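You operate a simulated robot arm through the tools that you are given. There is no shell and no other tool. Be economical: measure what you need, move in short steps, check, and stop when the job is done.

The job below is to be done with a simulated robot arm. You get a single attempt, and the scene is never put back.

TASK
Let the wash line down and take the brown hose off the waste port.
Fine: shut the wash wheel first; line drain valve open till the wash gauge shows nought, shut it, then pull the hose; lay it on the hose ledge. Where these are worked on the way, their far stop is far enough and under half their travel is too little: line drain valve.

Only the result counts: the job must be done as asked and must still hold three seconds after the hand-in. Knocking over, shifting, dropping, spilling or breaking anything else fails it.

THE ROBOT
A 6-joint arm with a two-finger parallel gripper, fixed in place. Base frame: the origin is at the foot of the arm, x ahead of it, y to its left, z up. Readings come in m, rad, newtons and seconds.
With the tool pointing down near the work surface it reaches from about 0.22 to 0.68 m from the base axis. Its first joint turns from -2.897 to 2.897 rad. Payload 4.1 kg.
Tool frame: the origin (TCP) lies between the finger pads and is the grasp point; the fingertips stand 0.023 m ahead of it; z points along the fingers, y is the line along which they close. The gripper opens to 0.094 m. The fingers are 0.038 m wide and 0.01 m thick; the gripper's body (0.054 by 0.096 m) begins 0.039 m behind the TCP.
Orientation is told as [roll, pitch, yaw] about the base's x, y, z axes, in that order, counted from this pose: with the fingers straight down and closing along the base's y, the tool's x points along the base's -x, its y along +y and its z along -z.

THE INTERFACE
- The arm moves only by the tool play_rows. Its argument "increments" is a list that holds one entry, the list of rows, each a list of 7 numbers: the turn, a rotation vector about the base's x, y, z in rad, then the shift along the base's x, y, z in m, then the finger opening in m, from 0 to 0.094. In form: [[[ax, ay, az, x, y, z, fingers], ...]]. A call has 1 to 12 rows; each row shifts and turns the commanded pose from where the row before left it. A row lasts 0.2 s, in which the tool goes at most 0.05 m and 0.15 rad; a call with a longer step from one row to the next is refused whole, and so is a gripper value outside its range. Where a pose cannot be reached the arm comes as near as it can. A force on the tool above 50 N (or 10 N above the force at the start of the call, whichever is more), or a blocked arm, ends the call early, and 0.2 s more pass. Each finger travels about 0.045 m/s and halts on what it meets, pressing with about 33 N; the grip force reading is that of the motor and also rises with nothing between the fingers. The clock runs only during rows and for 0.2 s after the last one: add rows that do not move to give the fingers time. It gives the time, the measured TCP pose, the force on the tool (base axes), the opening and the grip force at its end, in the units of the frame above (readings bear some noise), with the torque about the TCP (base axes, N m) and any sound that the robot's microphone picked up.
- Cameras (640 x 400 px; columns grow to the right, rows downward): "scene" is now at [-0.0132, 0.2278, 1.5032]; the picture's right is [0.79, -0.61, 0.00], its down [-0.46, -0.60, -0.65] and it looks along [0.40, 0.52, -0.76] (base axes); focal length 349 px, centre (320, 200). "wrist" rides on the gripper at [0.086, 0.016, -0.074] in the tool frame; the picture's right is [-0.18, 0.98, 0.00], its down [-0.58, -0.11, -0.81] and it looks along [-0.79, -0.15, 0.59] (tool axes); focal length 243 px, centre (320, 200). There is no depth. A picture from a camera that has moved, and an enlarged one, comes with that camera's place and axes in the base frame and with its lens.
- camera(camera): a new picture of that camera. The clock stands still meanwhile.
- move_column(by): slides the trunk up (or, below 0, down) by that many m; the arm and the scene camera ride with it, the base frame stays. It gives what a move gives, with no picture.
- head_to(pan, tilt): turns the head with the scene camera to pan (to the left, within 2.705 rad either way) and tilt (down, from -0.506 to 1.204), counted from straight ahead of the robot. It gives what a move gives.
- close_up(camera, box): a new picture of the part [left, top, right, bottom] of that camera's present view, enlarged. The clock stands still meanwhile.
- hand_in(): hands the job in; it is judged then, once.

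Go step by step. Nothing tells you positions but the pictures and the camera data: compare them with the known pose of the tool, close in by small moves and look again before you grip or let go. The budget is 120 turns and 84 pictures, counting those below and the enlarged ones. Unless the task says otherwise, let go and move clear before handing in, and close with one line.

The tools are called after ">>>" as name(argument=value, ...) on one line, values as JSON. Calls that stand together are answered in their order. play_rows: Moves the arm, as the interface text tells. Its arguments: {"type":"object","properties":{"increments":{"type":"array","items":{"type":"array","items":{"type":"array","items":{"type":"number"}}}}},"required":["increments"]} The other tools are called the same way: move_column (by) slides the trunk up or down; head_to (pan, tilt) turns the head that bears the scene camera; camera (camera) takes a picture; close_up (camera, box) takes an enlarged picture of a part of a camera's view; hand_in () hands the job in.

At the start:

```text
t: 0.0
ee_pos: [0.2548, 0.3477, 1.1925]
orientation: [0.002, 0.002, 0.0]
force: [-0.7, 0.1, -0.2]
torque: [0.01, -0.01, -0.01]
grip_width: 0.094
grip_force: 0.0
trunk travel left (down, up): [-0.475, 0.115]
head pan, tilt: [0.915, 0.86]
```

scene: 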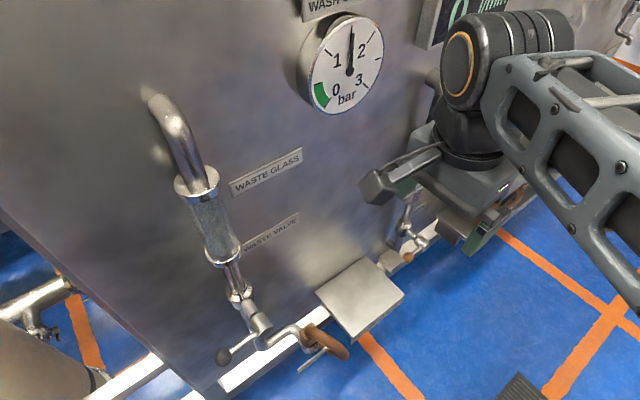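
wrist: 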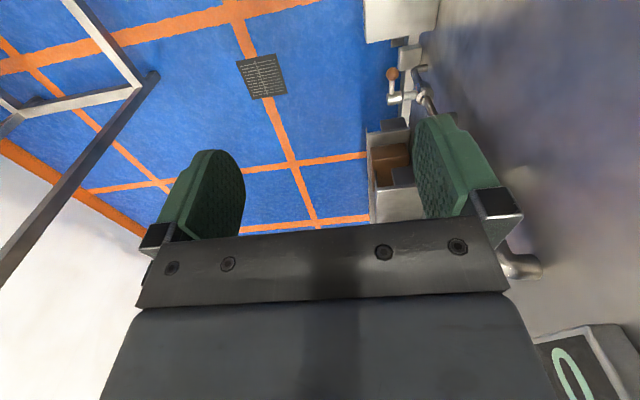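

I see a steel cabinet wall with a wash gauge (about 1.5 bar), a waste glass, a waste valve with a brown hose end below it, a plate that may be the hose ledge, and other fittings to the right. I'll turn the head to survey the rest.

>>> head_to(pan=0.5, tilt=0.7)

```text
t: 0.9
ee_pos: [0.2542, 0.3463, 1.1929]
orientation: [0.0, 0.001, 0.0]
force: [0.3, 0.5, 0.2]
torque: [0.0, -0.01, 0.0]
grip_width: 0.0935
grip_force: 0.1
trunk travel left (down, up): [-0.475, 0.115]
head pan, tilt: [0.499, 0.7]
```

Taking a picture from the new head angle.

>>> camera(camera="scene")

```text
81 pictures are left
camera scene: at [0.014, 0.2069, 1.5162], right [0.48, -0.88, 0.0], down [-0.57, -0.31, -0.76], along [0.67, 0.37, -0.64], focal length 349 px, centre (320, 200)
```

scene: 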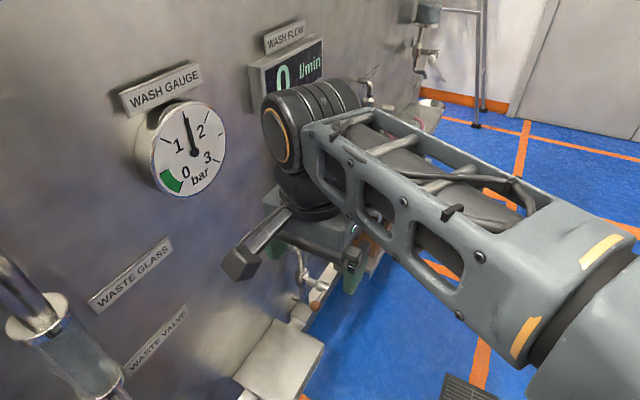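

The arm hides the middle of the panel. I'll swing the tool away from the wall (to -y) to see.

>>> play_rows(increments=[[[0, 0, 0, 0.01, -0.045, 0, 0.094], [0, 0, 0, 0.01, -0.045, 0, 0.094], [0, 0, 0, 0.01, -0.045, 0, 0.094], [0, 0, 0, 0.01, -0.045, 0, 0.094], [0, 0, 0, 0.01, -0.045, 0, 0.094], [0, 0, 0, 0.01, -0.045, 0, 0.094], [0, 0, 0, 0.01, -0.045, 0, 0.094], [0, 0, 0, 0, -0.045, 0, 0.094]]])

>>> camera(camera="scene")

>>> camera(camera="wrist")

```text
t: 2.7
ee_pos: [0.3231, -0.0122, 1.1925]
orientation: [0.0, 0.0, -0.001]
force: [-0.3, 0.3, -0.3]
torque: [0.03, 0.02, 0.0]
grip_width: 0.0941
grip_force: 0.0
trunk travel left (down, up): [-0.475, 0.115]
head pan, tilt: [0.499, 0.7]
```

```text
80 pictures are left
camera scene: at [0.0141, 0.2066, 1.5163], right [0.48, -0.88, 0.0], down [-0.57, -0.31, -0.76], along [0.67, 0.37, -0.64], focal length 349 px, centre (320, 200)
```

scene: 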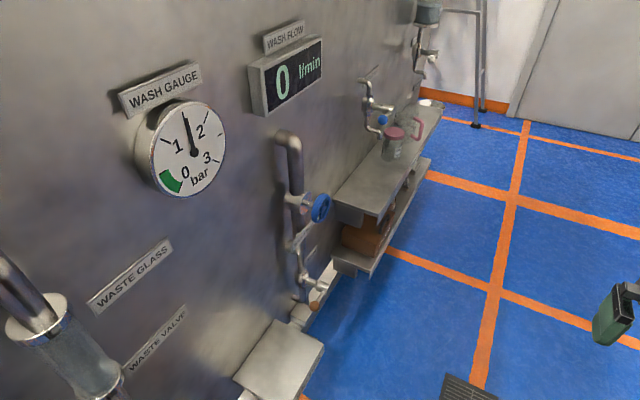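

```text
79 pictures are left
camera wrist: at [0.2362, 0.0035, 1.2662], right [0.18, 0.98, 0.0], down [0.58, -0.11, 0.81], along [0.79, -0.15, -0.59], focal length 243 px, centre (320, 200)
```

wrist: 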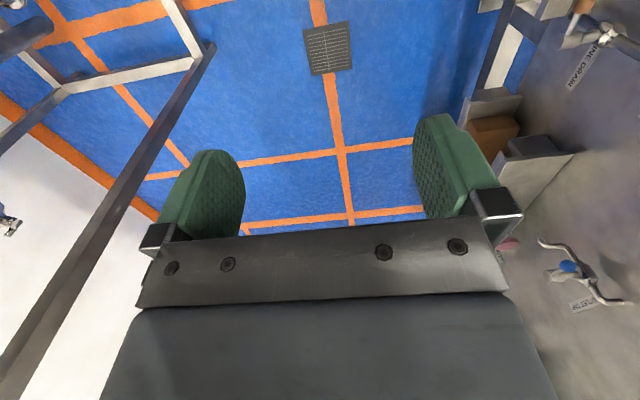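

I see a blue wheel with a branch valve under it, a shelf with a mug, and another blue knob further off. Zooming in on these.

>>> close_up(camera="scene", box=[220, 120, 380, 340])

>>> close_up(camera="scene", box=[320, 0, 480, 180])

>>> close_up(camera="wrist", box=[480, 0, 640, 320])

>>> head_to(pan=1.1, tilt=1.1)

>>> camera(camera="scene")

```text
1.82 times, centred on (300, 230) of scene
camera zoom: at [0.0141, 0.2066, 1.5163], right [0.48, -0.88, 0.0], down [-0.57, -0.31, -0.76], along [0.67, 0.37, -0.64], focal length 635 px, centre (356, 146)
```

zoom: 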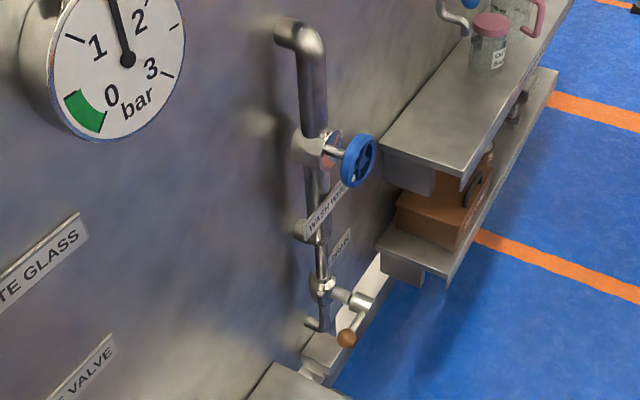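

```text
2.22 times, centred on (400, 90) of scene
camera zoom: at [0.0141, 0.2066, 1.5163], right [0.48, -0.88, 0.0], down [-0.57, -0.31, -0.76], along [0.67, 0.37, -0.64], focal length 776 px, centre (142, 444)
```

zoom: 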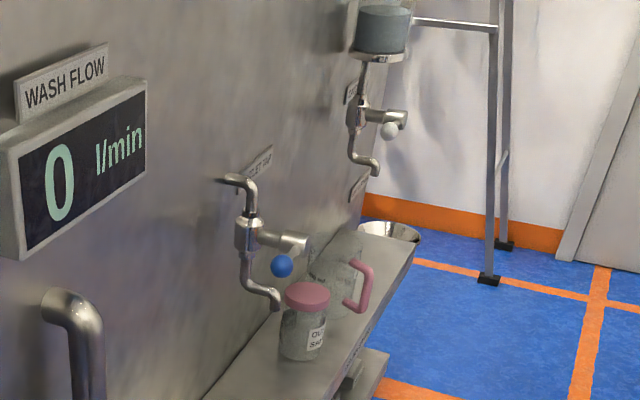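

```text
1.25 times, centred on (560, 160) of wrist
camera zoom: at [0.2362, 0.0035, 1.2662], right [0.18, 0.98, 0.0], down [0.58, -0.11, 0.81], along [0.79, -0.15, -0.59], focal length 303 px, centre (20, 250)
```

zoom: 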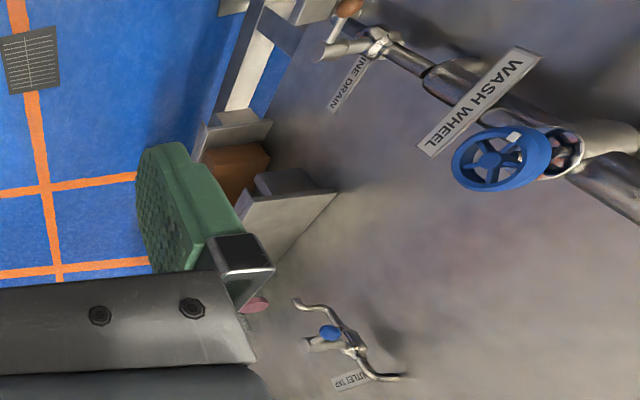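

```text
t: 3.7
ee_pos: [0.3236, -0.0109, 1.191]
orientation: [0.001, 0.002, 0.0]
force: [-0.2, -0.7, 0.1]
torque: [-0.01, 0.03, 0.01]
grip_width: 0.0938
grip_force: 0.2
trunk travel left (down, up): [-0.475, 0.115]
head pan, tilt: [1.1, 1.1]
```

```text
75 pictures are left
camera scene: at [-0.0318, 0.2224, 1.4863], right [0.89, -0.46, 0.0], down [-0.41, -0.79, -0.45], along [0.21, 0.4, -0.89], focal length 349 px, centre (320, 200)
```

scene: 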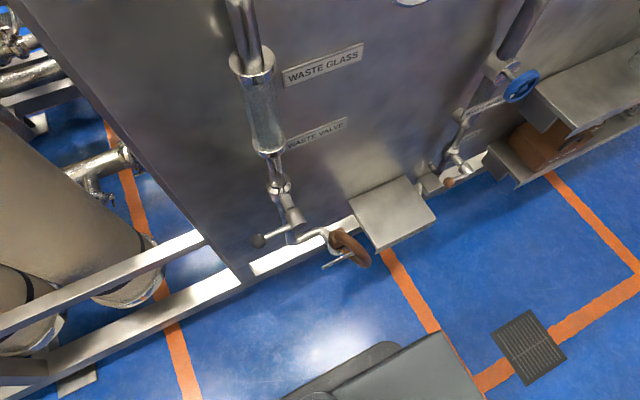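

Wall appears to be the plane y≈0.6, running along x. Wash wheel is near (0.55, 0.505, 0.97), diameter ~0.07, axis along y; drain lever knob near (0.485, 0.48, 0.68). I'll turn the tool to point at the wall (+y) well clear of it.

>>> play_rows(increments=[[[0.1428, 0, 0, 0.01, 0.012, -0.01, 0.094], [0.1428, 0, 0, 0.01, 0.012, -0.01, 0.094], [0.1428, 0, 0, 0.01, 0.012, -0.01, 0.094], [0.1428, 0, 0, 0.01, 0.012, -0.01, 0.094], [0.1428, 0, 0, 0.01, 0.012, -0.01, 0.094], [0.1428, 0, 0, 0.01, 0.012, -0.01, 0.094], [0.1428, 0, 0, 0.01, 0.012, -0.01, 0.094], [0.1428, 0, 0, 0.01, 0.012, -0.01, 0.094], [0.1428, 0, 0, 0.01, 0.012, -0.01, 0.094], [0.1428, 0, 0, 0.01, 0.012, -0.01, 0.094], [0.1428, 0, 0, 0.01, 0.012, -0.01, 0.094]]])

>>> head_to(pan=0.6, tilt=0.75)

>>> camera(camera="wrist")

>>> camera(camera="scene")

```text
t: 6.1
ee_pos: [0.4328, 0.1176, 1.0822]
orientation: [1.572, -0.001, -0.001]
force: [-0.5, 0.2, -0.8]
torque: [-0.01, 0.01, 0.01]
grip_width: 0.0941
grip_force: 0.1
trunk travel left (down, up): [-0.475, 0.115]
head pan, tilt: [1.1, 1.1]
```

```text
t: 7.0
ee_pos: [0.4323, 0.117, 1.0821]
orientation: [1.569, -0.001, 0.002]
force: [0.5, 0.7, 0.4]
torque: [0.04, -0.01, 0.0]
grip_width: 0.0939
grip_force: 0.1
trunk travel left (down, up): [-0.475, 0.115]
head pan, tilt: [0.6, 0.75]
```

```text
74 pictures are left
camera wrist: at [0.3453, 0.0426, 1.0982], right [0.18, 0.0, 0.98], down [0.58, -0.81, -0.11], along [0.79, 0.59, -0.15], focal length 243 px, centre (320, 200)
```

wrist: 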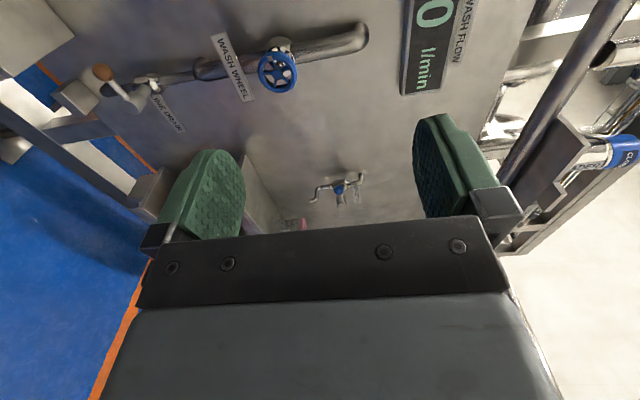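

```text
73 pictures are left
camera scene: at [0.0078, 0.213, 1.512], right [0.57, -0.82, 0.0], down [-0.56, -0.39, -0.73], along [0.6, 0.41, -0.68], focal length 349 px, centre (320, 200)
```

scene: 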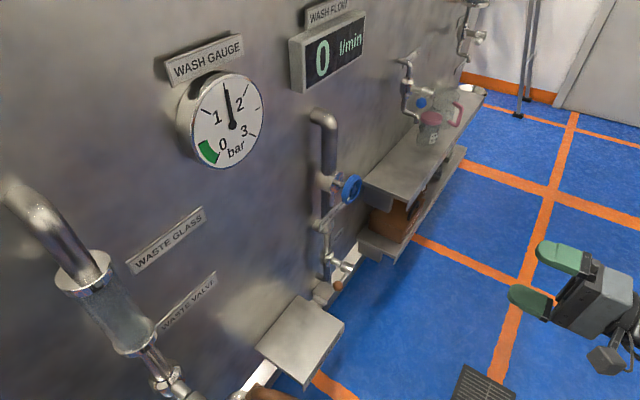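

Good clear view. I'll zoom in on the wheel and the drain valve.

>>> close_up(camera="wrist", box=[50, 20, 370, 160])

>>> close_up(camera="scene", box=[290, 160, 390, 300])

```text
2.00 times, centred on (210, 90) of wrist
camera zoom: at [0.3453, 0.0426, 1.0982], right [0.18, 0.0, 0.98], down [0.58, -0.81, -0.11], along [0.79, 0.59, -0.15], focal length 485 px, centre (540, 420)
```

zoom: 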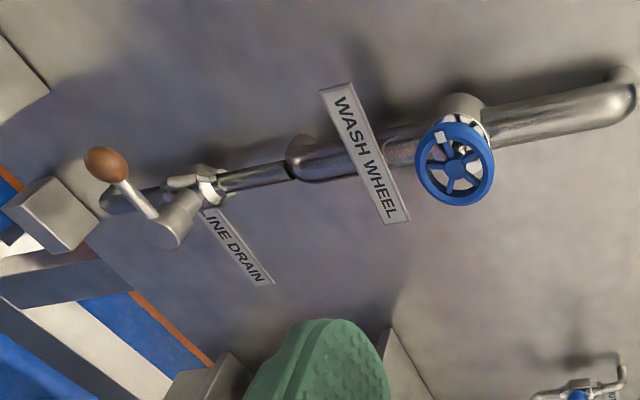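

```text
2.86 times, centred on (340, 230) of scene
camera zoom: at [0.0078, 0.213, 1.512], right [0.57, -0.82, 0.0], down [-0.56, -0.39, -0.73], along [0.6, 0.41, -0.68], focal length 998 px, centre (263, 114)
```

zoom: 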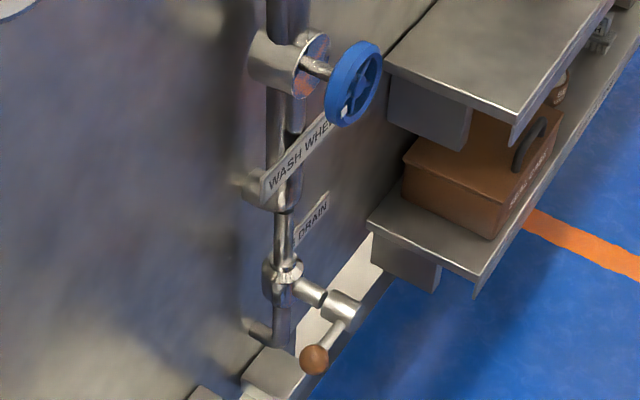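

The wheel sits at about (0.552, 0.505, 0.977), 0.075 wide. The drain hub is about (0.541, 0.479, 0.70), with its lever pointing along -x. I'll approach the wheel to a standoff of about 0.08 m.

>>> play_rows(increments=[[[0, 0, 0, 0.015, 0.035, -0.013, 0.094], [0, 0, 0, 0.015, 0.035, -0.013, 0.094], [0, 0, 0, 0.015, 0.035, -0.013, 0.094], [0, 0, 0, 0.015, 0.035, -0.013, 0.094], [0, 0, 0, 0.015, 0.035, -0.013, 0.094], [0, 0, 0, 0.015, 0.035, -0.013, 0.094], [0, 0, 0, 0.015, 0.035, -0.013, 0.094], [0, 0, 0, 0.015, 0.035, -0.013, 0.094]]])

>>> camera(camera="wrist")

>>> close_up(camera="scene", box=[290, 100, 450, 220])

```text
t: 8.8
ee_pos: [0.5512, 0.3981, 0.9776]
orientation: [1.57, 0.001, 0.002]
force: [-0.8, 0.0, 0.3]
torque: [-0.01, 0.03, -0.01]
grip_width: 0.0941
grip_force: 0.0
trunk travel left (down, up): [-0.475, 0.115]
head pan, tilt: [0.6, 0.75]
```

```text
70 pictures are left
camera wrist: at [0.4646, 0.3233, 0.9925], right [0.19, 0.0, 0.98], down [0.58, -0.81, -0.11], along [0.79, 0.59, -0.15], focal length 243 px, centre (320, 200)
```

wrist: 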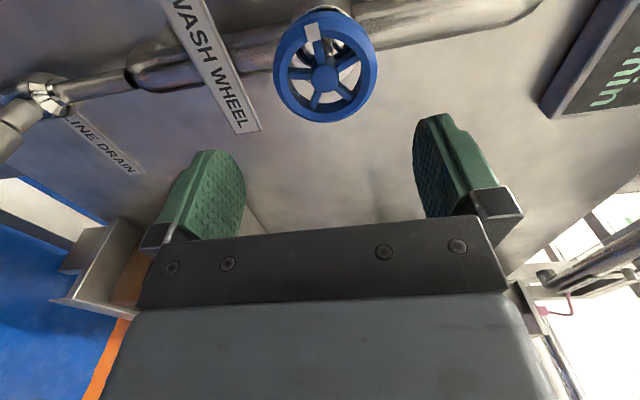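

```text
3.33 times, centred on (370, 160) of scene
camera zoom: at [0.0079, 0.2132, 1.512], right [0.56, -0.83, 0.0], down [-0.56, -0.39, -0.73], along [0.6, 0.41, -0.68], focal length 1164 px, centre (153, 333)
```

zoom: 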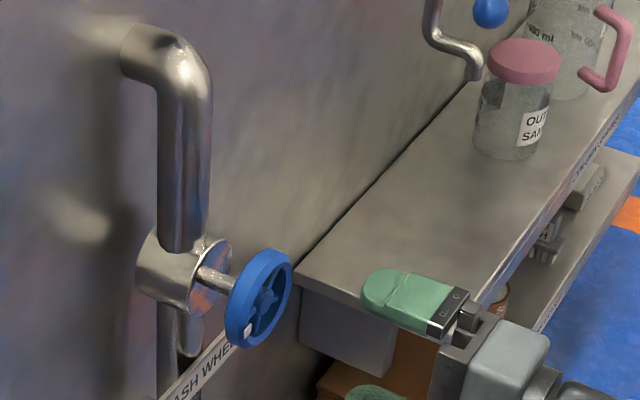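

Wheel centre refines to about (0.548, 0.489, 0.981), diameter 0.071. I'll advance so the pads straddle the rim, then close.

>>> play_rows(increments=[[[0, 0, 0, -0.002, 0.03, 0.002, 0.094], [0, 0, 0, -0.001, 0.03, 0.0015, 0.094], [0, 0, 0, 0, 0.025, 0, 0.094], [0, 0, 0, 0, 0, 0, 0.06], [0, 0, 0, 0, 0, 0, 0.06], [0, 0, 0, 0, 0, 0, 0.06]]])

>>> camera(camera="wrist")

>>> close_up(camera="scene", box=[290, 100, 450, 220])

```text
t: 10.2
ee_pos: [0.5496, 0.4823, 0.9797]
orientation: [1.566, 0.003, 0.0]
force: [-1.9, -1.3, -11.2]
torque: [0.74, 0.0, -0.15]
grip_width: 0.0717
grip_force: 45.2
trunk travel left (down, up): [-0.475, 0.115]
head pan, tilt: [0.6, 0.75]
```

```text
68 pictures are left
camera wrist: at [0.4636, 0.4081, 0.9964], right [0.19, 0.0, 0.98], down [0.58, -0.81, -0.11], along [0.79, 0.59, -0.15], focal length 243 px, centre (320, 200)
```

wrist: 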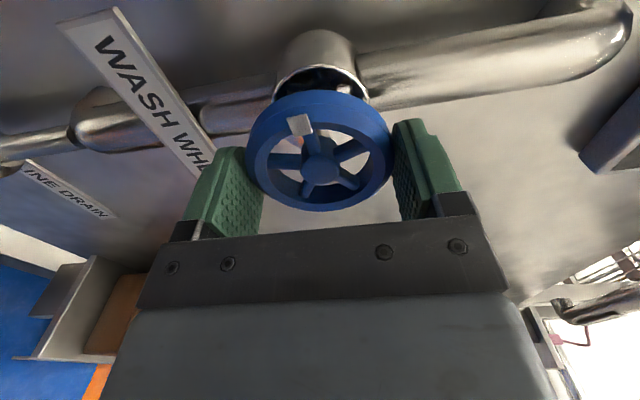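

```text
3.33 times, centred on (370, 160) of scene
camera zoom: at [0.0086, 0.2138, 1.5117], right [0.56, -0.83, 0.0], down [-0.56, -0.39, -0.73], along [0.6, 0.41, -0.68], focal length 1164 px, centre (153, 333)
```

zoom: 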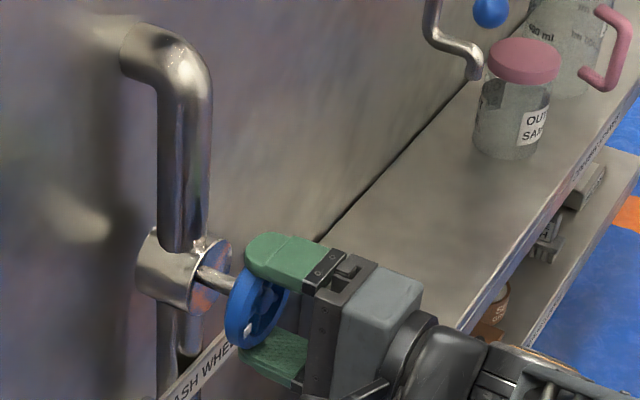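

The wheel is gripped (0.0717). Clockwise seen from the front is a positive turn about base y; I'll turn a first 0.6 rad and watch force and torque.

>>> play_rows(increments=[[[0, 0, 0, -0.002, 0, 0.001, 0.06], [0, 0.1, 0, 0, 0, 0, 0.06], [0, 0.1, 0, 0, 0, 0, 0.06], [0, 0.1, 0, 0, 0, 0, 0.06], [0, 0.1, 0, 0, 0, 0, 0.06], [0, 0.1, 0, 0, 0, 0, 0.06], [0, 0.1, 0, 0, 0, 0, 0.06]]])

>>> camera(camera="wrist")

```text
t: 11.8
ee_pos: [0.549, 0.482, 0.98]
orientation: [1.565, 0.608, -0.003]
force: [4.2, -13.8, -25.0]
torque: [-1.12, -0.02, -0.01]
grip_width: 0.0716
grip_force: 44.6
trunk travel left (down, up): [-0.475, 0.115]
head pan, tilt: [0.6, 0.75]
```

```text
66 pictures are left
camera wrist: at [0.4881, 0.4085, 1.0426], right [0.71, 0.0, 0.7], down [0.41, -0.81, -0.42], along [0.57, 0.59, -0.58], focal length 243 px, centre (320, 200)
```

wrist: 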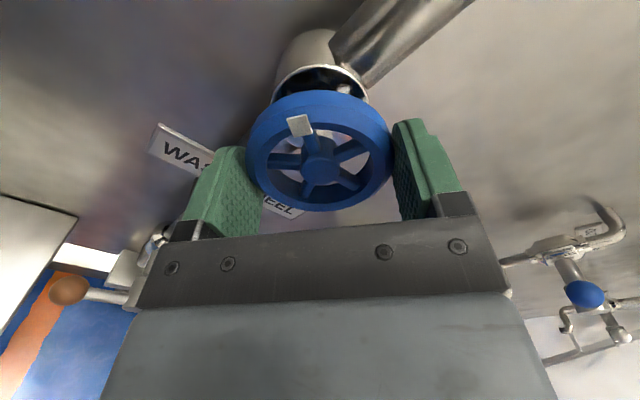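

The wheel turned with the hand and no stop yet. I continue clockwise.

>>> play_rows(increments=[[[0, 0.12, 0, 0, 0, -0.001, 0.06], [0, 0.12, 0, 0, 0, 0, 0.06], [0, 0.12, 0, 0, 0, 0, 0.06], [0, 0.12, 0, 0, 0, 0, 0.06], [0, 0.12, 0, 0, 0, 0, 0.06], [0, 0.12, 0, 0, 0, 0, 0.06], [0, 0.12, 0, 0, 0, 0, 0.06], [0, 0.12, 0, 0, 0, 0, 0.06]]])

>>> camera(camera="wrist")

```text
t: 13.6
ee_pos: [0.5493, 0.482, 0.9797]
orientation: [1.254, 1.566, -0.317]
force: [-0.5, -12.3, -24.3]
torque: [0.61, 0.01, 0.28]
grip_width: 0.0715
grip_force: 45.1
trunk travel left (down, up): [-0.475, 0.115]
head pan, tilt: [0.6, 0.75]
```

```text
65 pictures are left
camera wrist: at [0.5657, 0.4084, 1.0663], right [0.98, 0.0, -0.18], down [-0.11, -0.81, -0.58], along [-0.15, 0.59, -0.79], focal length 243 px, centre (320, 200)
```

wrist: 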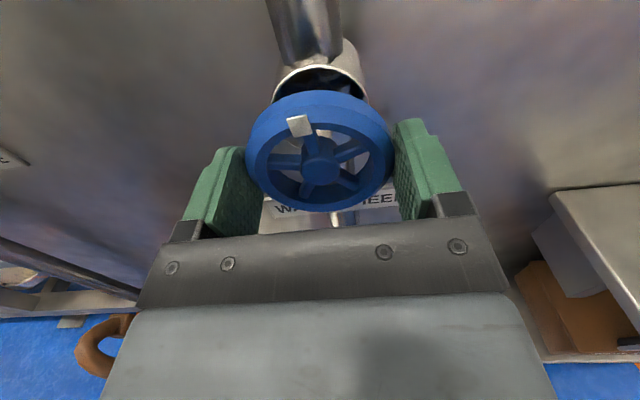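

Still free after 1.57 rad. Continuing clockwise.

>>> play_rows(increments=[[[0, 0.13, 0, 0, 0, -0.001, 0.06], [0, 0.13, 0, 0, 0, 0, 0.06], [0, 0.13, 0, 0, 0, 0, 0.06], [0, 0.13, 0, 0, 0, 0, 0.06], [0, 0.13, 0, 0, 0, 0, 0.06], [0, 0.13, 0, 0, 0, 0, 0.06], [0, 0.13, 0, 0, 0, 0, 0.06], [0, 0.13, 0, 0, 0, 0, 0.06], [0, 0.13, 0, 0, 0, 0, 0.06]]])

>>> camera(camera="wrist")

```text
t: 15.6
ee_pos: [0.5504, 0.4831, 0.9798]
orientation: [-1.569, 0.41, -3.142]
force: [9.6, 1.8, -8.6]
torque: [0.1, -1.86, 0.27]
grip_width: 0.0715
grip_force: 45.0
trunk travel left (down, up): [-0.475, 0.115]
head pan, tilt: [0.6, 0.75]
```

```text
64 pictures are left
camera wrist: at [0.6361, 0.4084, 0.9996], right [0.22, 0.0, -0.98], down [-0.58, -0.81, -0.13], along [-0.79, 0.59, -0.18], focal length 243 px, centre (320, 200)
```

wrist: 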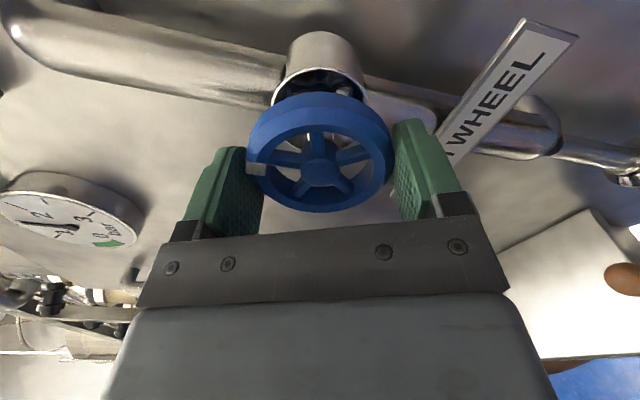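

The wheel's mark has shifted relative to the pads while torque rose to 1.9 N·m, so the wheel met its stop after about 90° clockwise and the grip slipped. That means it is shut. I release, back off and unwind the wrist.

>>> play_rows(increments=[[[0, 0, 0, 0, 0, 0, 0.094], [0, 0, 0, 0, 0, 0, 0.094], [0, 0, 0, 0, -0.04, 0, 0.094], [0, 0, 0, 0, -0.05, 0, 0.094], [0, 0, 0, 0, -0.05, 0, 0.094]]])

>>> play_rows(increments=[[[0, -0.14, 0, 0, 0, 0, 0.094], [0, -0.14, 0, 0, 0, 0, 0.094], [0, -0.14, 0, 0, 0, 0, 0.094], [0, -0.14, 0, 0, 0, 0, 0.094], [0, -0.14, 0, 0, 0, 0, 0.094], [0, -0.14, 0, 0, 0, 0, 0.094], [0, -0.14, 0, 0, 0, 0, 0.094], [0, -0.14, 0, 0, 0, 0, 0.094], [0, -0.14, 0, 0, 0, 0, 0.094], [0, -0.14, 0, 0, 0, 0, 0.094], [0, -0.14, 0, 0, 0, 0, 0.094], [0, -0.14, 0, 0, 0, 0, 0.094]]])

>>> play_rows(increments=[[[0, -0.13, 0, 0, 0, 0, 0.094], [0, -0.13, 0, 0, 0, 0, 0.094], [0, -0.13, 0, 0, 0, 0, 0.094], [0, -0.13, 0, 0, 0, 0, 0.094], [0, -0.13, 0, 0, 0, 0, 0.094], [0, -0.13, 0, 0, 0, 0, 0.094], [0, -0.13, 0, 0, 0, 0, 0.094], [0, -0.14, 0, 0, 0, 0, 0.094]]])

>>> camera(camera="wrist")

>>> camera(camera="scene")

```text
t: 16.8
ee_pos: [0.5485, 0.3453, 0.9827]
orientation: [-1.571, 0.41, 3.14]
force: [-0.2, 0.2, -0.3]
torque: [-0.03, -0.03, -0.02]
grip_width: 0.0939
grip_force: 0.0
trunk travel left (down, up): [-0.475, 0.115]
head pan, tilt: [0.6, 0.75]
```

```text
t: 19.4
ee_pos: [0.5498, 0.3436, 0.9797]
orientation: [1.57, 1.049, 0.001]
force: [0.1, 0.0, 0.1]
torque: [0.02, 0.0, 0.05]
grip_width: 0.0939
grip_force: 0.0
trunk travel left (down, up): [-0.475, 0.115]
head pan, tilt: [0.6, 0.75]
```

```text
t: 21.2
ee_pos: [0.5499, 0.3434, 0.9822]
orientation: [1.571, 0.001, 0.001]
force: [0.0, 0.3, 0.4]
torque: [0.0, 0.01, -0.02]
grip_width: 0.094
grip_force: 0.1
trunk travel left (down, up): [-0.475, 0.115]
head pan, tilt: [0.6, 0.75]
```

```text
63 pictures are left
camera wrist: at [0.4627, 0.2688, 0.9972], right [0.18, 0.0, 0.98], down [0.58, -0.81, -0.11], along [0.79, 0.59, -0.15], focal length 243 px, centre (320, 200)
```

wrist: 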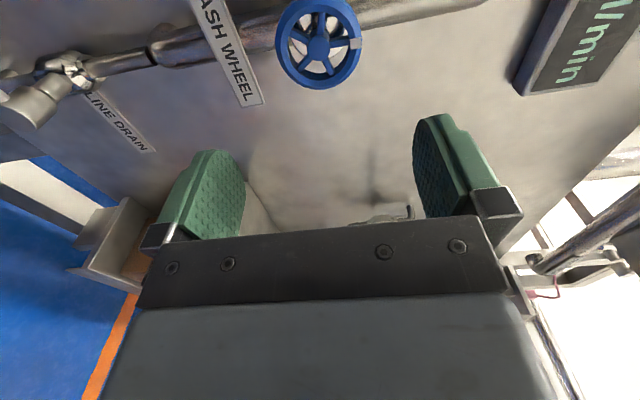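

```text
62 pictures are left
camera scene: at [0.0079, 0.2128, 1.512], right [0.56, -0.83, 0.0], down [-0.56, -0.39, -0.73], along [0.6, 0.41, -0.68], focal length 349 px, centre (320, 200)
```

scene: 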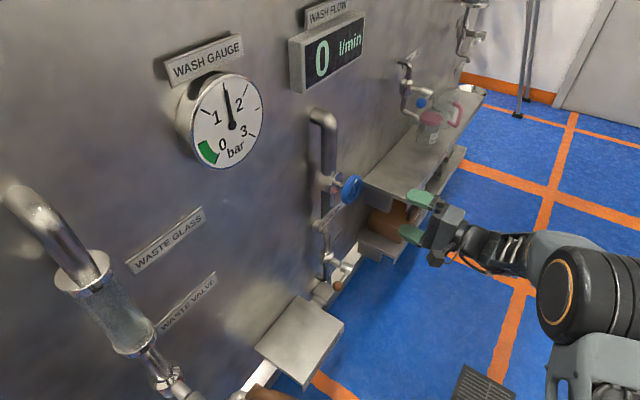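

The wheel is now quarter-turned to its stop (mark at the top). Next, I'll shift left and lower the column to reach the drain lever height.

>>> play_rows(increments=[[[0, 0, 0, -0.035, 0, 0, 0.06], [0, 0, 0, -0.035, 0, 0, 0.06]]])

>>> move_column(by=-0.27)

>>> camera(camera="wrist")

>>> camera(camera="scene")

```text
t: 21.8
ee_pos: [0.4787, 0.3456, 0.9792]
orientation: [1.572, 0.001, 0.0]
force: [-0.9, 0.0, 0.0]
torque: [-0.01, 0.01, 0.03]
grip_width: 0.0597
grip_force: 0.0
trunk travel left (down, up): [-0.475, 0.115]
head pan, tilt: [0.6, 0.75]
```

```text
t: 24.6
ee_pos: [0.4786, 0.3453, 0.7079]
orientation: [1.57, 0.001, -0.001]
force: [0.4, 0.6, -1.1]
torque: [-0.01, 0.0, 0.02]
grip_width: 0.06
grip_force: 0.0
trunk travel left (down, up): [-0.205, 0.385]
head pan, tilt: [0.6, 0.75]
```

```text
61 pictures are left
camera wrist: at [0.3913, 0.2701, 0.7259], right [0.19, 0.0, 0.98], down [0.58, -0.81, -0.11], along [0.79, 0.59, -0.15], focal length 243 px, centre (320, 200)
```

wrist: 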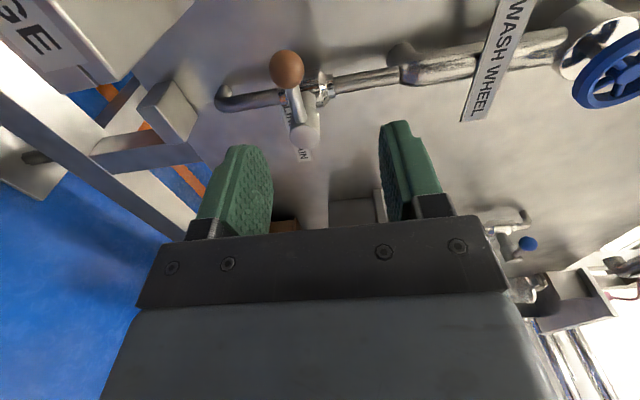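

```text
60 pictures are left
camera scene: at [0.0079, 0.2127, 1.2421], right [0.56, -0.83, 0.0], down [-0.56, -0.39, -0.73], along [0.6, 0.41, -0.68], focal length 349 px, centre (320, 200)
```

scene: 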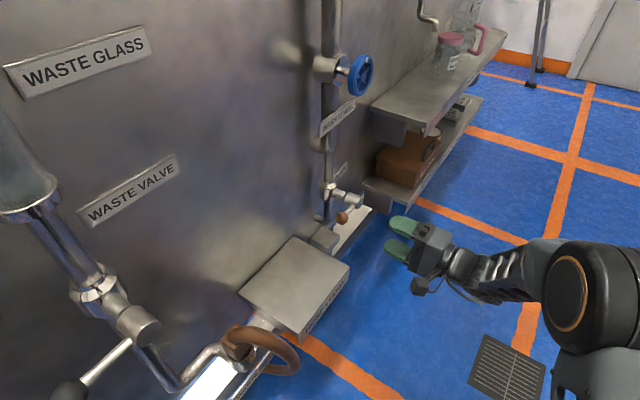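

The ledge is the square plate labelled HOSE LEDGE. The drain knob is at about (0.482, 0.477, 0.682), lever horizontal (shut); hub near (0.545, 0.48, 0.69). I move up to the knob and grip it.

>>> play_rows(increments=[[[0, 0, 0, 0.0035, 0.02, -0.026, 0.06], [0, 0, 0, 0, 0.035, 0, 0.06], [0, 0, 0, 0, 0.035, 0, 0.06], [0, 0, 0, 0, 0.035, 0, 0.06], [0, 0, 0, 0, 0, 0, 0.06]]])

>>> camera(camera="wrist")

>>> close_up(camera="scene", box=[280, 160, 440, 280])

```text
t: 25.8
ee_pos: [0.4848, 0.4682, 0.6831]
orientation: [1.571, 0.001, -0.001]
force: [0.4, -0.2, -0.6]
torque: [0.01, 0.01, 0.05]
grip_width: 0.0599
grip_force: 0.1
trunk travel left (down, up): [-0.205, 0.385]
head pan, tilt: [0.6, 0.75]
```

```text
59 pictures are left
camera wrist: at [0.3969, 0.3934, 0.6985], right [0.19, 0.0, 0.98], down [0.58, -0.81, -0.11], along [0.79, 0.59, -0.15], focal length 243 px, centre (320, 200)
```

wrist: 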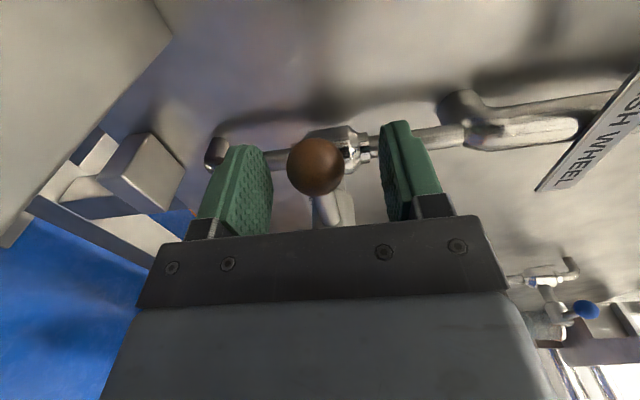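

```text
3.33 times, centred on (360, 220) of scene
camera zoom: at [0.0079, 0.2128, 1.242], right [0.56, -0.83, 0.0], down [-0.56, -0.39, -0.73], along [0.6, 0.41, -0.68], focal length 1164 px, centre (187, 133)
```

zoom: 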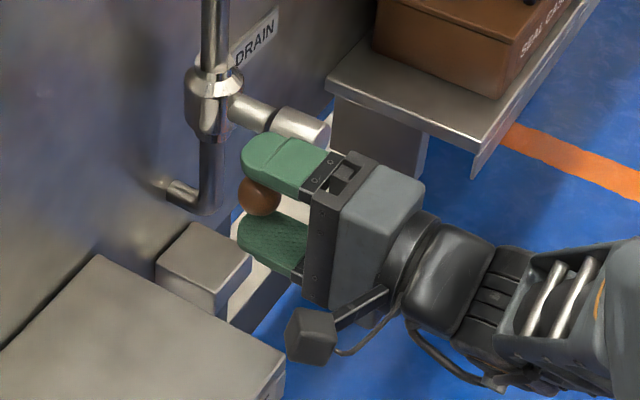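

The knob is centred between the pads. I grip it, then try a short arc downward (counter-clockwise, the opening sense).

>>> play_rows(increments=[[[0, 0, 0, 0, 0, 0, 0.015], [0, 0, 0, 0, 0, 0, 0.015], [0, 0, 0, 0, 0, 0, 0.015], [0, 0, 0, 0, 0, 0, 0.015], [0, -0.149, 0, 0.0016, 0, -0.009, 0.015], [0, -0.149, 0, 0.003, 0, -0.0088, 0.015], [0, -0.149, 0, 0.0043, 0, -0.0083, 0.015]]])

>>> camera(camera="wrist")

```text
t: 27.3
ee_pos: [0.4876, 0.468, 0.6793]
orientation: [1.604, -0.352, -0.007]
force: [-15.5, -31.5, 22.5]
torque: [0.15, -0.09, 1.05]
grip_width: 0.0291
grip_force: 44.6
trunk travel left (down, up): [-0.205, 0.385]
head pan, tilt: [0.6, 0.75]
stopped in row 7: the force on the tool passed its limit at 56 N (the readings are from after the stop); the commanded pose is now the measured one
```

```text
57 pictures are left
camera wrist: at [0.4008, 0.3938, 0.6625], right [-0.17, -0.03, 0.99], down [0.59, -0.81, 0.07], along [0.79, 0.59, 0.15], focal length 243 px, centre (320, 200)
```

wrist: 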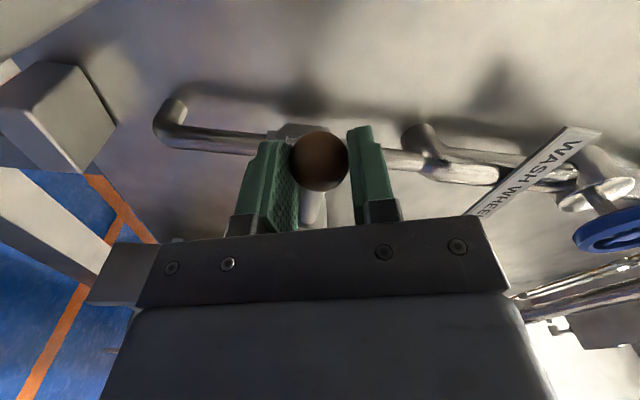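

Downward is blocked, so I go the other way: re-align and arc upward.

>>> play_rows(increments=[[[0, 0.12, 0, -0.001, 0, 0.002, 0.015], [0, 0.12, 0, -0.001, 0, 0.002, 0.015], [0, 0.11, 0, -0.001, 0, 0, 0.015], [0, 0.12, 0, 0, 0, 0.007, 0.015], [0, 0.12, 0, 0.001, 0, 0.007, 0.015], [0, 0.12, 0, 0.002, 0, 0.007, 0.015]]])

>>> camera(camera="wrist")

```text
t: 28.7
ee_pos: [0.4873, 0.4718, 0.6999]
orientation: [1.588, 0.366, -0.005]
force: [-7.0, -10.1, -0.1]
torque: [0.0, 0.07, -0.2]
grip_width: 0.0292
grip_force: 45.1
trunk travel left (down, up): [-0.205, 0.385]
head pan, tilt: [0.6, 0.75]
```

```text
56 pictures are left
camera wrist: at [0.4114, 0.3962, 0.7438], right [0.52, -0.02, 0.85], down [0.49, -0.81, -0.32], along [0.69, 0.59, -0.41], focal length 243 px, centre (320, 200)
```

wrist: 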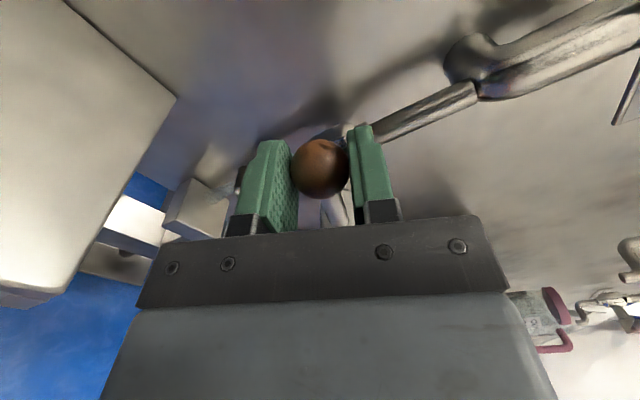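

Upward is free. Continuing the arc.

>>> play_rows(increments=[[[0, 0.13, 0, 0.0021, 0, 0.0078, 0.015], [0, 0.13, 0, 0.0031, 0, 0.0074, 0.015], [0, 0.13, 0, 0.004, 0, 0.0069, 0.015], [0, 0.13, 0, 0.0049, 0, 0.0064, 0.015], [0, 0.13, 0, 0.0057, 0, 0.0057, 0.015]]])

>>> camera(camera="wrist")

>>> close_up(camera="scene", box=[280, 120, 440, 240])

```text
t: 29.9
ee_pos: [0.5108, 0.4709, 0.7316]
orientation: [1.579, 1.018, -0.016]
force: [11.4, 7.8, -6.5]
torque: [0.28, -0.38, 0.05]
grip_width: 0.0294
grip_force: 44.7
trunk travel left (down, up): [-0.205, 0.385]
head pan, tilt: [0.6, 0.75]
```

```text
55 pictures are left
camera wrist: at [0.4756, 0.3964, 0.8136], right [0.93, -0.02, 0.36], down [0.2, -0.81, -0.56], along [0.3, 0.59, -0.75], focal length 243 px, centre (320, 200)
```

wrist: 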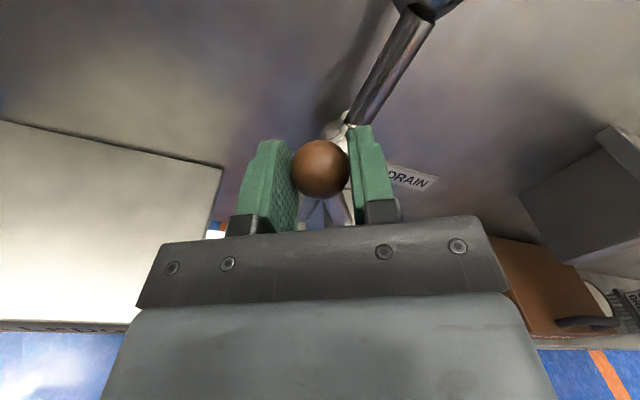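

```text
3.33 times, centred on (360, 180) of scene
camera zoom: at [0.0092, 0.2136, 1.2417], right [0.56, -0.83, 0.0], down [-0.56, -0.39, -0.73], along [0.6, 0.41, -0.68], focal length 1164 px, centre (187, 267)
```

zoom: 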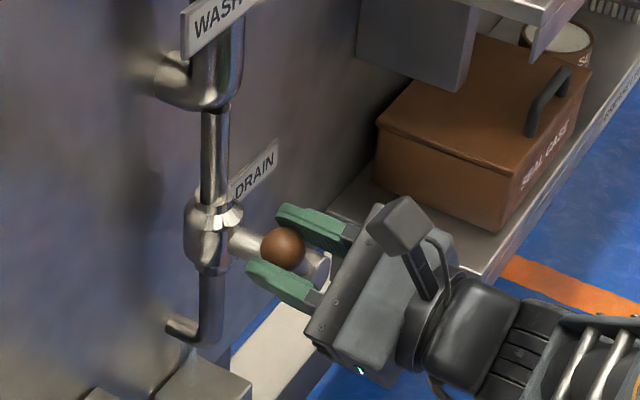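

Works well; continuing the arc to the top (far stop).

>>> play_rows(increments=[[[0, 0.13, 0, 0.0064, 0, 0.0049, 0.015], [0, 0.13, 0, 0.0069, 0, 0.0041, 0.015], [0, 0.13, 0, 0.0074, 0, 0.0031, 0.015], [0, 0.13, 0, 0.0078, 0, 0.0021, 0.015], [0, 0.1, 0, 0.0079, 0, 0.0011, 0.015]]])

>>> camera(camera="wrist")

>>> close_up(camera="scene", box=[280, 120, 440, 240])

```text
t: 31.1
ee_pos: [0.5449, 0.4697, 0.7475]
orientation: [-1.421, 1.502, -3.011]
force: [-4.1, -9.0, -14.9]
torque: [-0.49, 0.41, 0.24]
grip_width: 0.029
grip_force: 45.2
trunk travel left (down, up): [-0.205, 0.385]
head pan, tilt: [0.6, 0.75]
```

```text
53 pictures are left
camera wrist: at [0.5648, 0.3965, 0.8326], right [0.97, -0.02, -0.25], down [-0.16, -0.81, -0.56], along [-0.19, 0.59, -0.79], focal length 243 px, centre (320, 200)
```

wrist: 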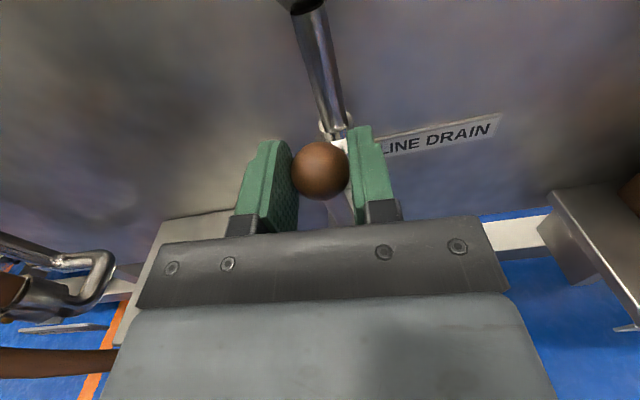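

```text
3.33 times, centred on (360, 180) of scene
camera zoom: at [0.0084, 0.2129, 1.2419], right [0.56, -0.83, 0.0], down [-0.56, -0.39, -0.73], along [0.6, 0.41, -0.68], focal length 1164 px, centre (187, 267)
```

zoom: 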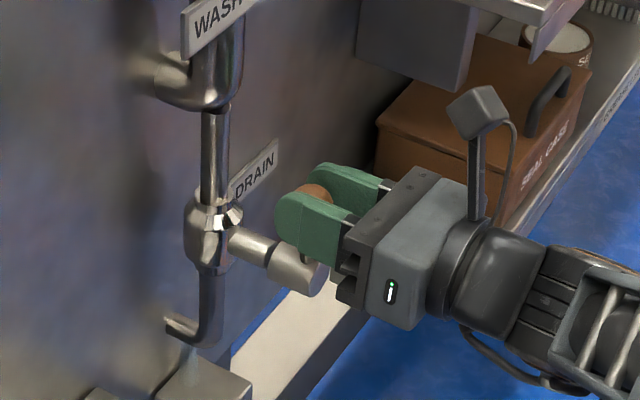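

The lever now points up. Checking the gauge.

>>> head_to(pan=0.8, tilt=0.5)

>>> camera(camera="scene")

```text
t: 31.8
ee_pos: [0.5452, 0.4714, 0.747]
orientation: [-1.432, 1.504, -3.023]
force: [-2.5, -7.8, -20.1]
torque: [-0.51, 0.35, 0.11]
grip_width: 0.0293
grip_force: 44.6
trunk travel left (down, up): [-0.205, 0.385]
head pan, tilt: [0.799, 0.499]
```

```text
51 pictures are left
camera scene: at [0.0043, 0.2316, 1.2637], right [0.72, -0.7, 0.0], down [-0.34, -0.34, -0.88], along [0.61, 0.63, -0.48], focal length 349 px, centre (320, 200)
```

scene: 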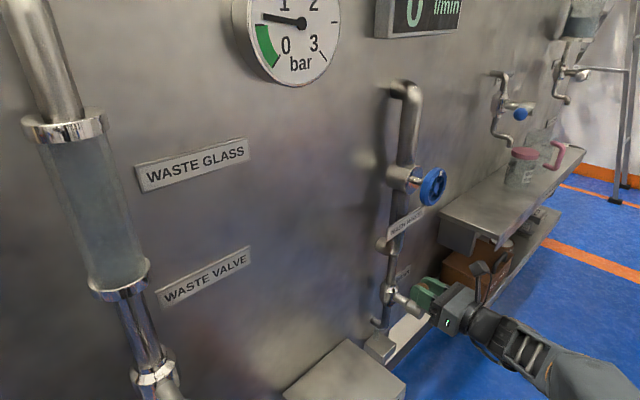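

The gauge is falling (about 0.7 bar), so the wheel is indeed shut and the drain open. I hold still and wait.

>>> play_rows(increments=[[[0, 0, 0, 0, 0, 0, 0.015], [0, 0, 0, 0, 0, 0, 0.015], [0, 0, 0, 0, 0, 0, 0.015], [0, 0, 0, 0, 0, 0, 0.015], [0, 0, 0, 0, 0, 0, 0.015], [0, 0, 0, 0, 0, 0, 0.015], [0, 0, 0, 0, 0, 0, 0.015], [0, 0, 0, 0, 0, 0, 0.015], [0, 0, 0, 0, 0, 0, 0.015], [0, 0, 0, 0, 0, 0, 0.015], [0, 0, 0, 0, 0, 0, 0.015], [0, 0, 0, 0, 0, 0, 0.015]]])

>>> head_to(pan=0.9, tilt=0.35)

>>> close_up(camera="scene", box=[220, 0, 440, 200])

```text
t: 34.4
ee_pos: [0.5443, 0.4706, 0.7474]
orientation: [-1.442, 1.504, -3.034]
force: [3.2, -6.9, -21.9]
torque: [-0.26, 0.05, -0.06]
grip_width: 0.0291
grip_force: 45.4
trunk travel left (down, up): [-0.205, 0.385]
head pan, tilt: [0.799, 0.499]
```

```text
t: 35.1
ee_pos: [0.5468, 0.47, 0.7478]
orientation: [-1.446, 1.503, -3.038]
force: [3.7, -16.0, -21.5]
torque: [-0.38, -0.03, -0.05]
grip_width: 0.0293
grip_force: 45.2
trunk travel left (down, up): [-0.205, 0.385]
head pan, tilt: [0.901, 0.351]
```

```text
2.00 times, centred on (330, 100) of scene
camera zoom: at [-0.0004, 0.2387, 1.2775], right [0.78, -0.62, 0.0], down [-0.22, -0.27, -0.94], along [0.58, 0.73, -0.35], focal length 699 px, centre (300, 400)
```

zoom: 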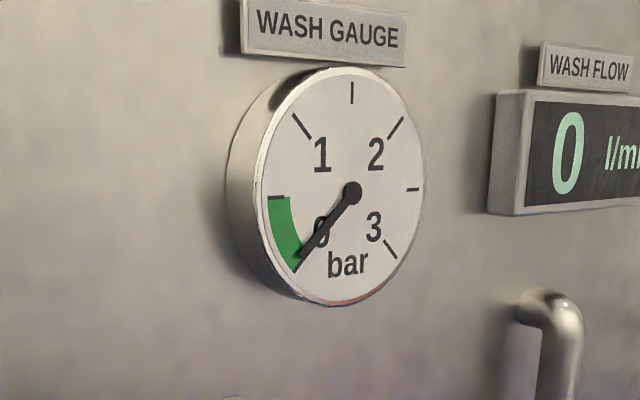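

The gauge reads nought. After a short extra wait I shut the drain again along the reverse arc.

>>> play_rows(increments=[[[0, 0, 0, 0, 0, 0, 0.015], [0, 0, 0, 0, 0, 0, 0.015], [0, -0.1, 0, -0.0079, 0, -0.0011, 0.015], [0, -0.13, 0, -0.0078, 0, -0.0021, 0.015], [0, -0.13, 0, -0.0074, 0, -0.0031, 0.015], [0, -0.13, 0, -0.0069, 0, -0.0041, 0.015], [0, -0.13, 0, -0.0064, 0, -0.0049, 0.015], [0, -0.13, 0, -0.0057, 0, -0.0057, 0.015], [0, -0.13, 0, -0.0049, 0, -0.0064, 0.015], [0, -0.13, 0, -0.004, 0, -0.0069, 0.015], [0, -0.13, 0, -0.0031, 0, -0.0074, 0.015], [0, -0.13, 0, -0.0021, 0, -0.0078, 0.015]]])

>>> play_rows(increments=[[[0, -0.12, 0, -0.0015, 0, -0.007, 0.015], [0, -0.12, 0, -0.001, 0, -0.007, 0.015], [0, -0.1, 0, 0, 0, -0.006, 0.015], [0, 0, 0, 0, 0, -0.003, 0.015]]])

>>> camera(camera="wrist")

```text
t: 37.7
ee_pos: [0.4848, 0.4728, 0.7016]
orientation: [1.594, 0.355, 0.003]
force: [-28.4, -27.7, 10.6]
torque: [0.28, -0.05, 0.62]
grip_width: 0.0294
grip_force: 44.5
trunk travel left (down, up): [-0.205, 0.385]
head pan, tilt: [0.901, 0.351]
```

```text
t: 38.7
ee_pos: [0.4838, 0.4707, 0.679]
orientation: [1.596, 0.016, -0.001]
force: [-30.8, 4.2, 12.5]
torque: [-0.12, -0.18, 0.64]
grip_width: 0.0294
grip_force: 44.5
trunk travel left (down, up): [-0.205, 0.385]
head pan, tilt: [0.901, 0.351]
```

```text
49 pictures are left
camera wrist: at [0.3968, 0.3967, 0.6948], right [0.2, -0.03, 0.98], down [0.58, -0.8, -0.14], along [0.79, 0.59, -0.15], focal length 243 px, centre (320, 200)
```

wrist: 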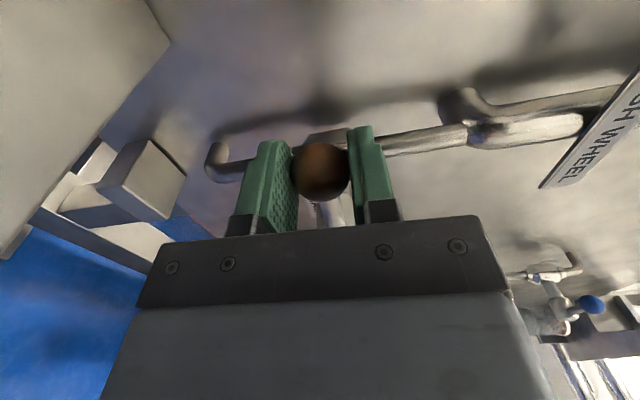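

Lever is back at its shut stop (z 0.679, same as when blocked before). I release, back away and look.

>>> play_rows(increments=[[[0, 0, 0, 0, 0, -0.001, 0.015], [0, 0, 0, 0, 0, 0, 0.06], [0, 0, 0, 0, 0, 0, 0.06], [0, 0, 0, 0, 0, 0, 0.06], [0, 0, 0, 0, -0.04, 0, 0.06], [0, 0, 0, 0, -0.05, 0, 0.06], [0, 0, 0, 0, -0.05, 0, 0.06], [0, 0, 0, 0, -0.05, 0, 0.06], [0, 0, 0, 0, -0.05, 0, 0.06]]])

>>> camera(camera="wrist")

>>> head_to(pan=1.1, tilt=0.9)

>>> camera(camera="scene")

```text
t: 40.7
ee_pos: [0.4882, 0.2295, 0.6733]
orientation: [1.591, 0.022, -0.008]
force: [-0.8, 0.3, 0.2]
torque: [0.0, -0.01, 0.03]
grip_width: 0.0597
grip_force: 0.0
trunk travel left (down, up): [-0.205, 0.385]
head pan, tilt: [0.901, 0.351]
```

```text
48 pictures are left
camera wrist: at [0.4014, 0.1541, 0.6892], right [0.21, -0.02, 0.98], down [0.57, -0.81, -0.14], along [0.79, 0.59, -0.15], focal length 243 px, centre (320, 200)
```

wrist: 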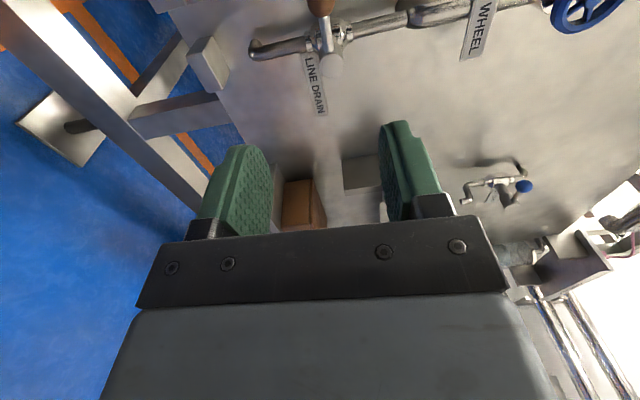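

```text
t: 41.7
ee_pos: [0.4897, 0.2298, 0.6734]
orientation: [1.592, 0.022, -0.006]
force: [0.1, -1.1, 0.1]
torque: [-0.02, 0.01, 0.02]
grip_width: 0.0599
grip_force: 0.1
trunk travel left (down, up): [-0.205, 0.385]
head pan, tilt: [1.1, 0.901]
```

```text
47 pictures are left
camera scene: at [-0.0262, 0.2325, 1.2302], right [0.89, -0.45, 0.0], down [-0.36, -0.7, -0.62], along [0.28, 0.55, -0.78], focal length 349 px, centre (320, 200)
```

scene: 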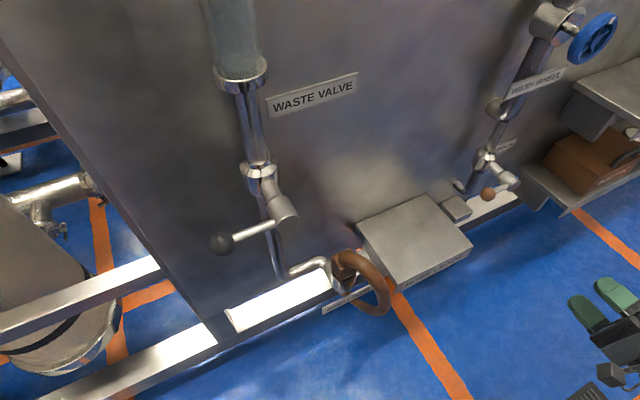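

The drain lever is back horizontal. Now the hose: zoom in on it and the ledge.

>>> close_up(camera="scene", box=[250, 180, 490, 330])

>>> head_to(pan=1.1, tilt=0.4)

>>> camera(camera="scene")

```text
2.67 times, centred on (370, 255) of scene
camera zoom: at [-0.0262, 0.2325, 1.2302], right [0.89, -0.45, 0.0], down [-0.36, -0.7, -0.62], along [0.28, 0.55, -0.78], focal length 931 px, centre (187, 53)
```

zoom: 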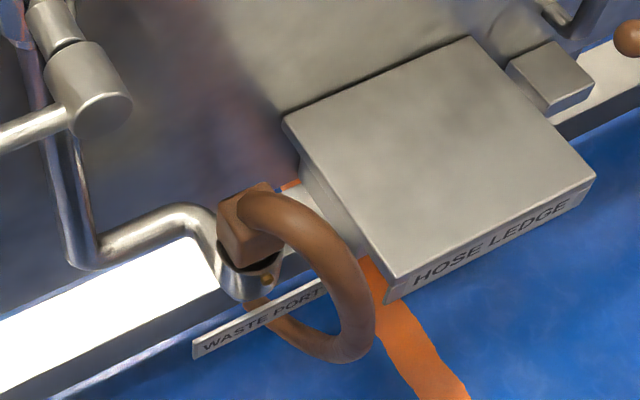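

```text
t: 42.6
ee_pos: [0.4879, 0.2294, 0.673]
orientation: [1.592, 0.023, -0.004]
force: [1.1, -0.5, 0.4]
torque: [-0.02, -0.05, 0.0]
grip_width: 0.06
grip_force: 0.0
trunk travel left (down, up): [-0.205, 0.385]
head pan, tilt: [1.1, 0.4]
```

```text
45 pictures are left
camera scene: at [-0.0184, 0.2477, 1.2731], right [0.89, -0.45, 0.0], down [-0.18, -0.35, -0.92], along [0.42, 0.82, -0.39], focal length 349 px, centre (320, 200)
```

scene: 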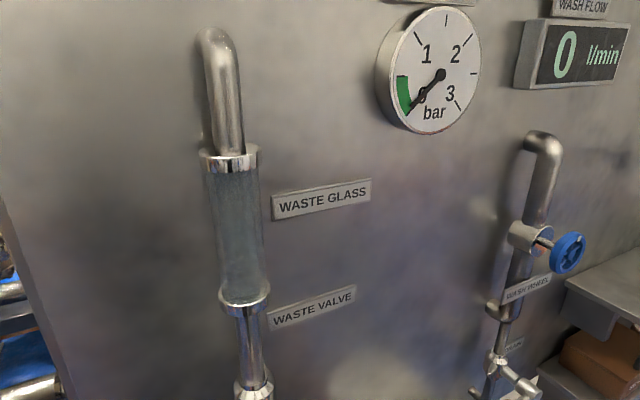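

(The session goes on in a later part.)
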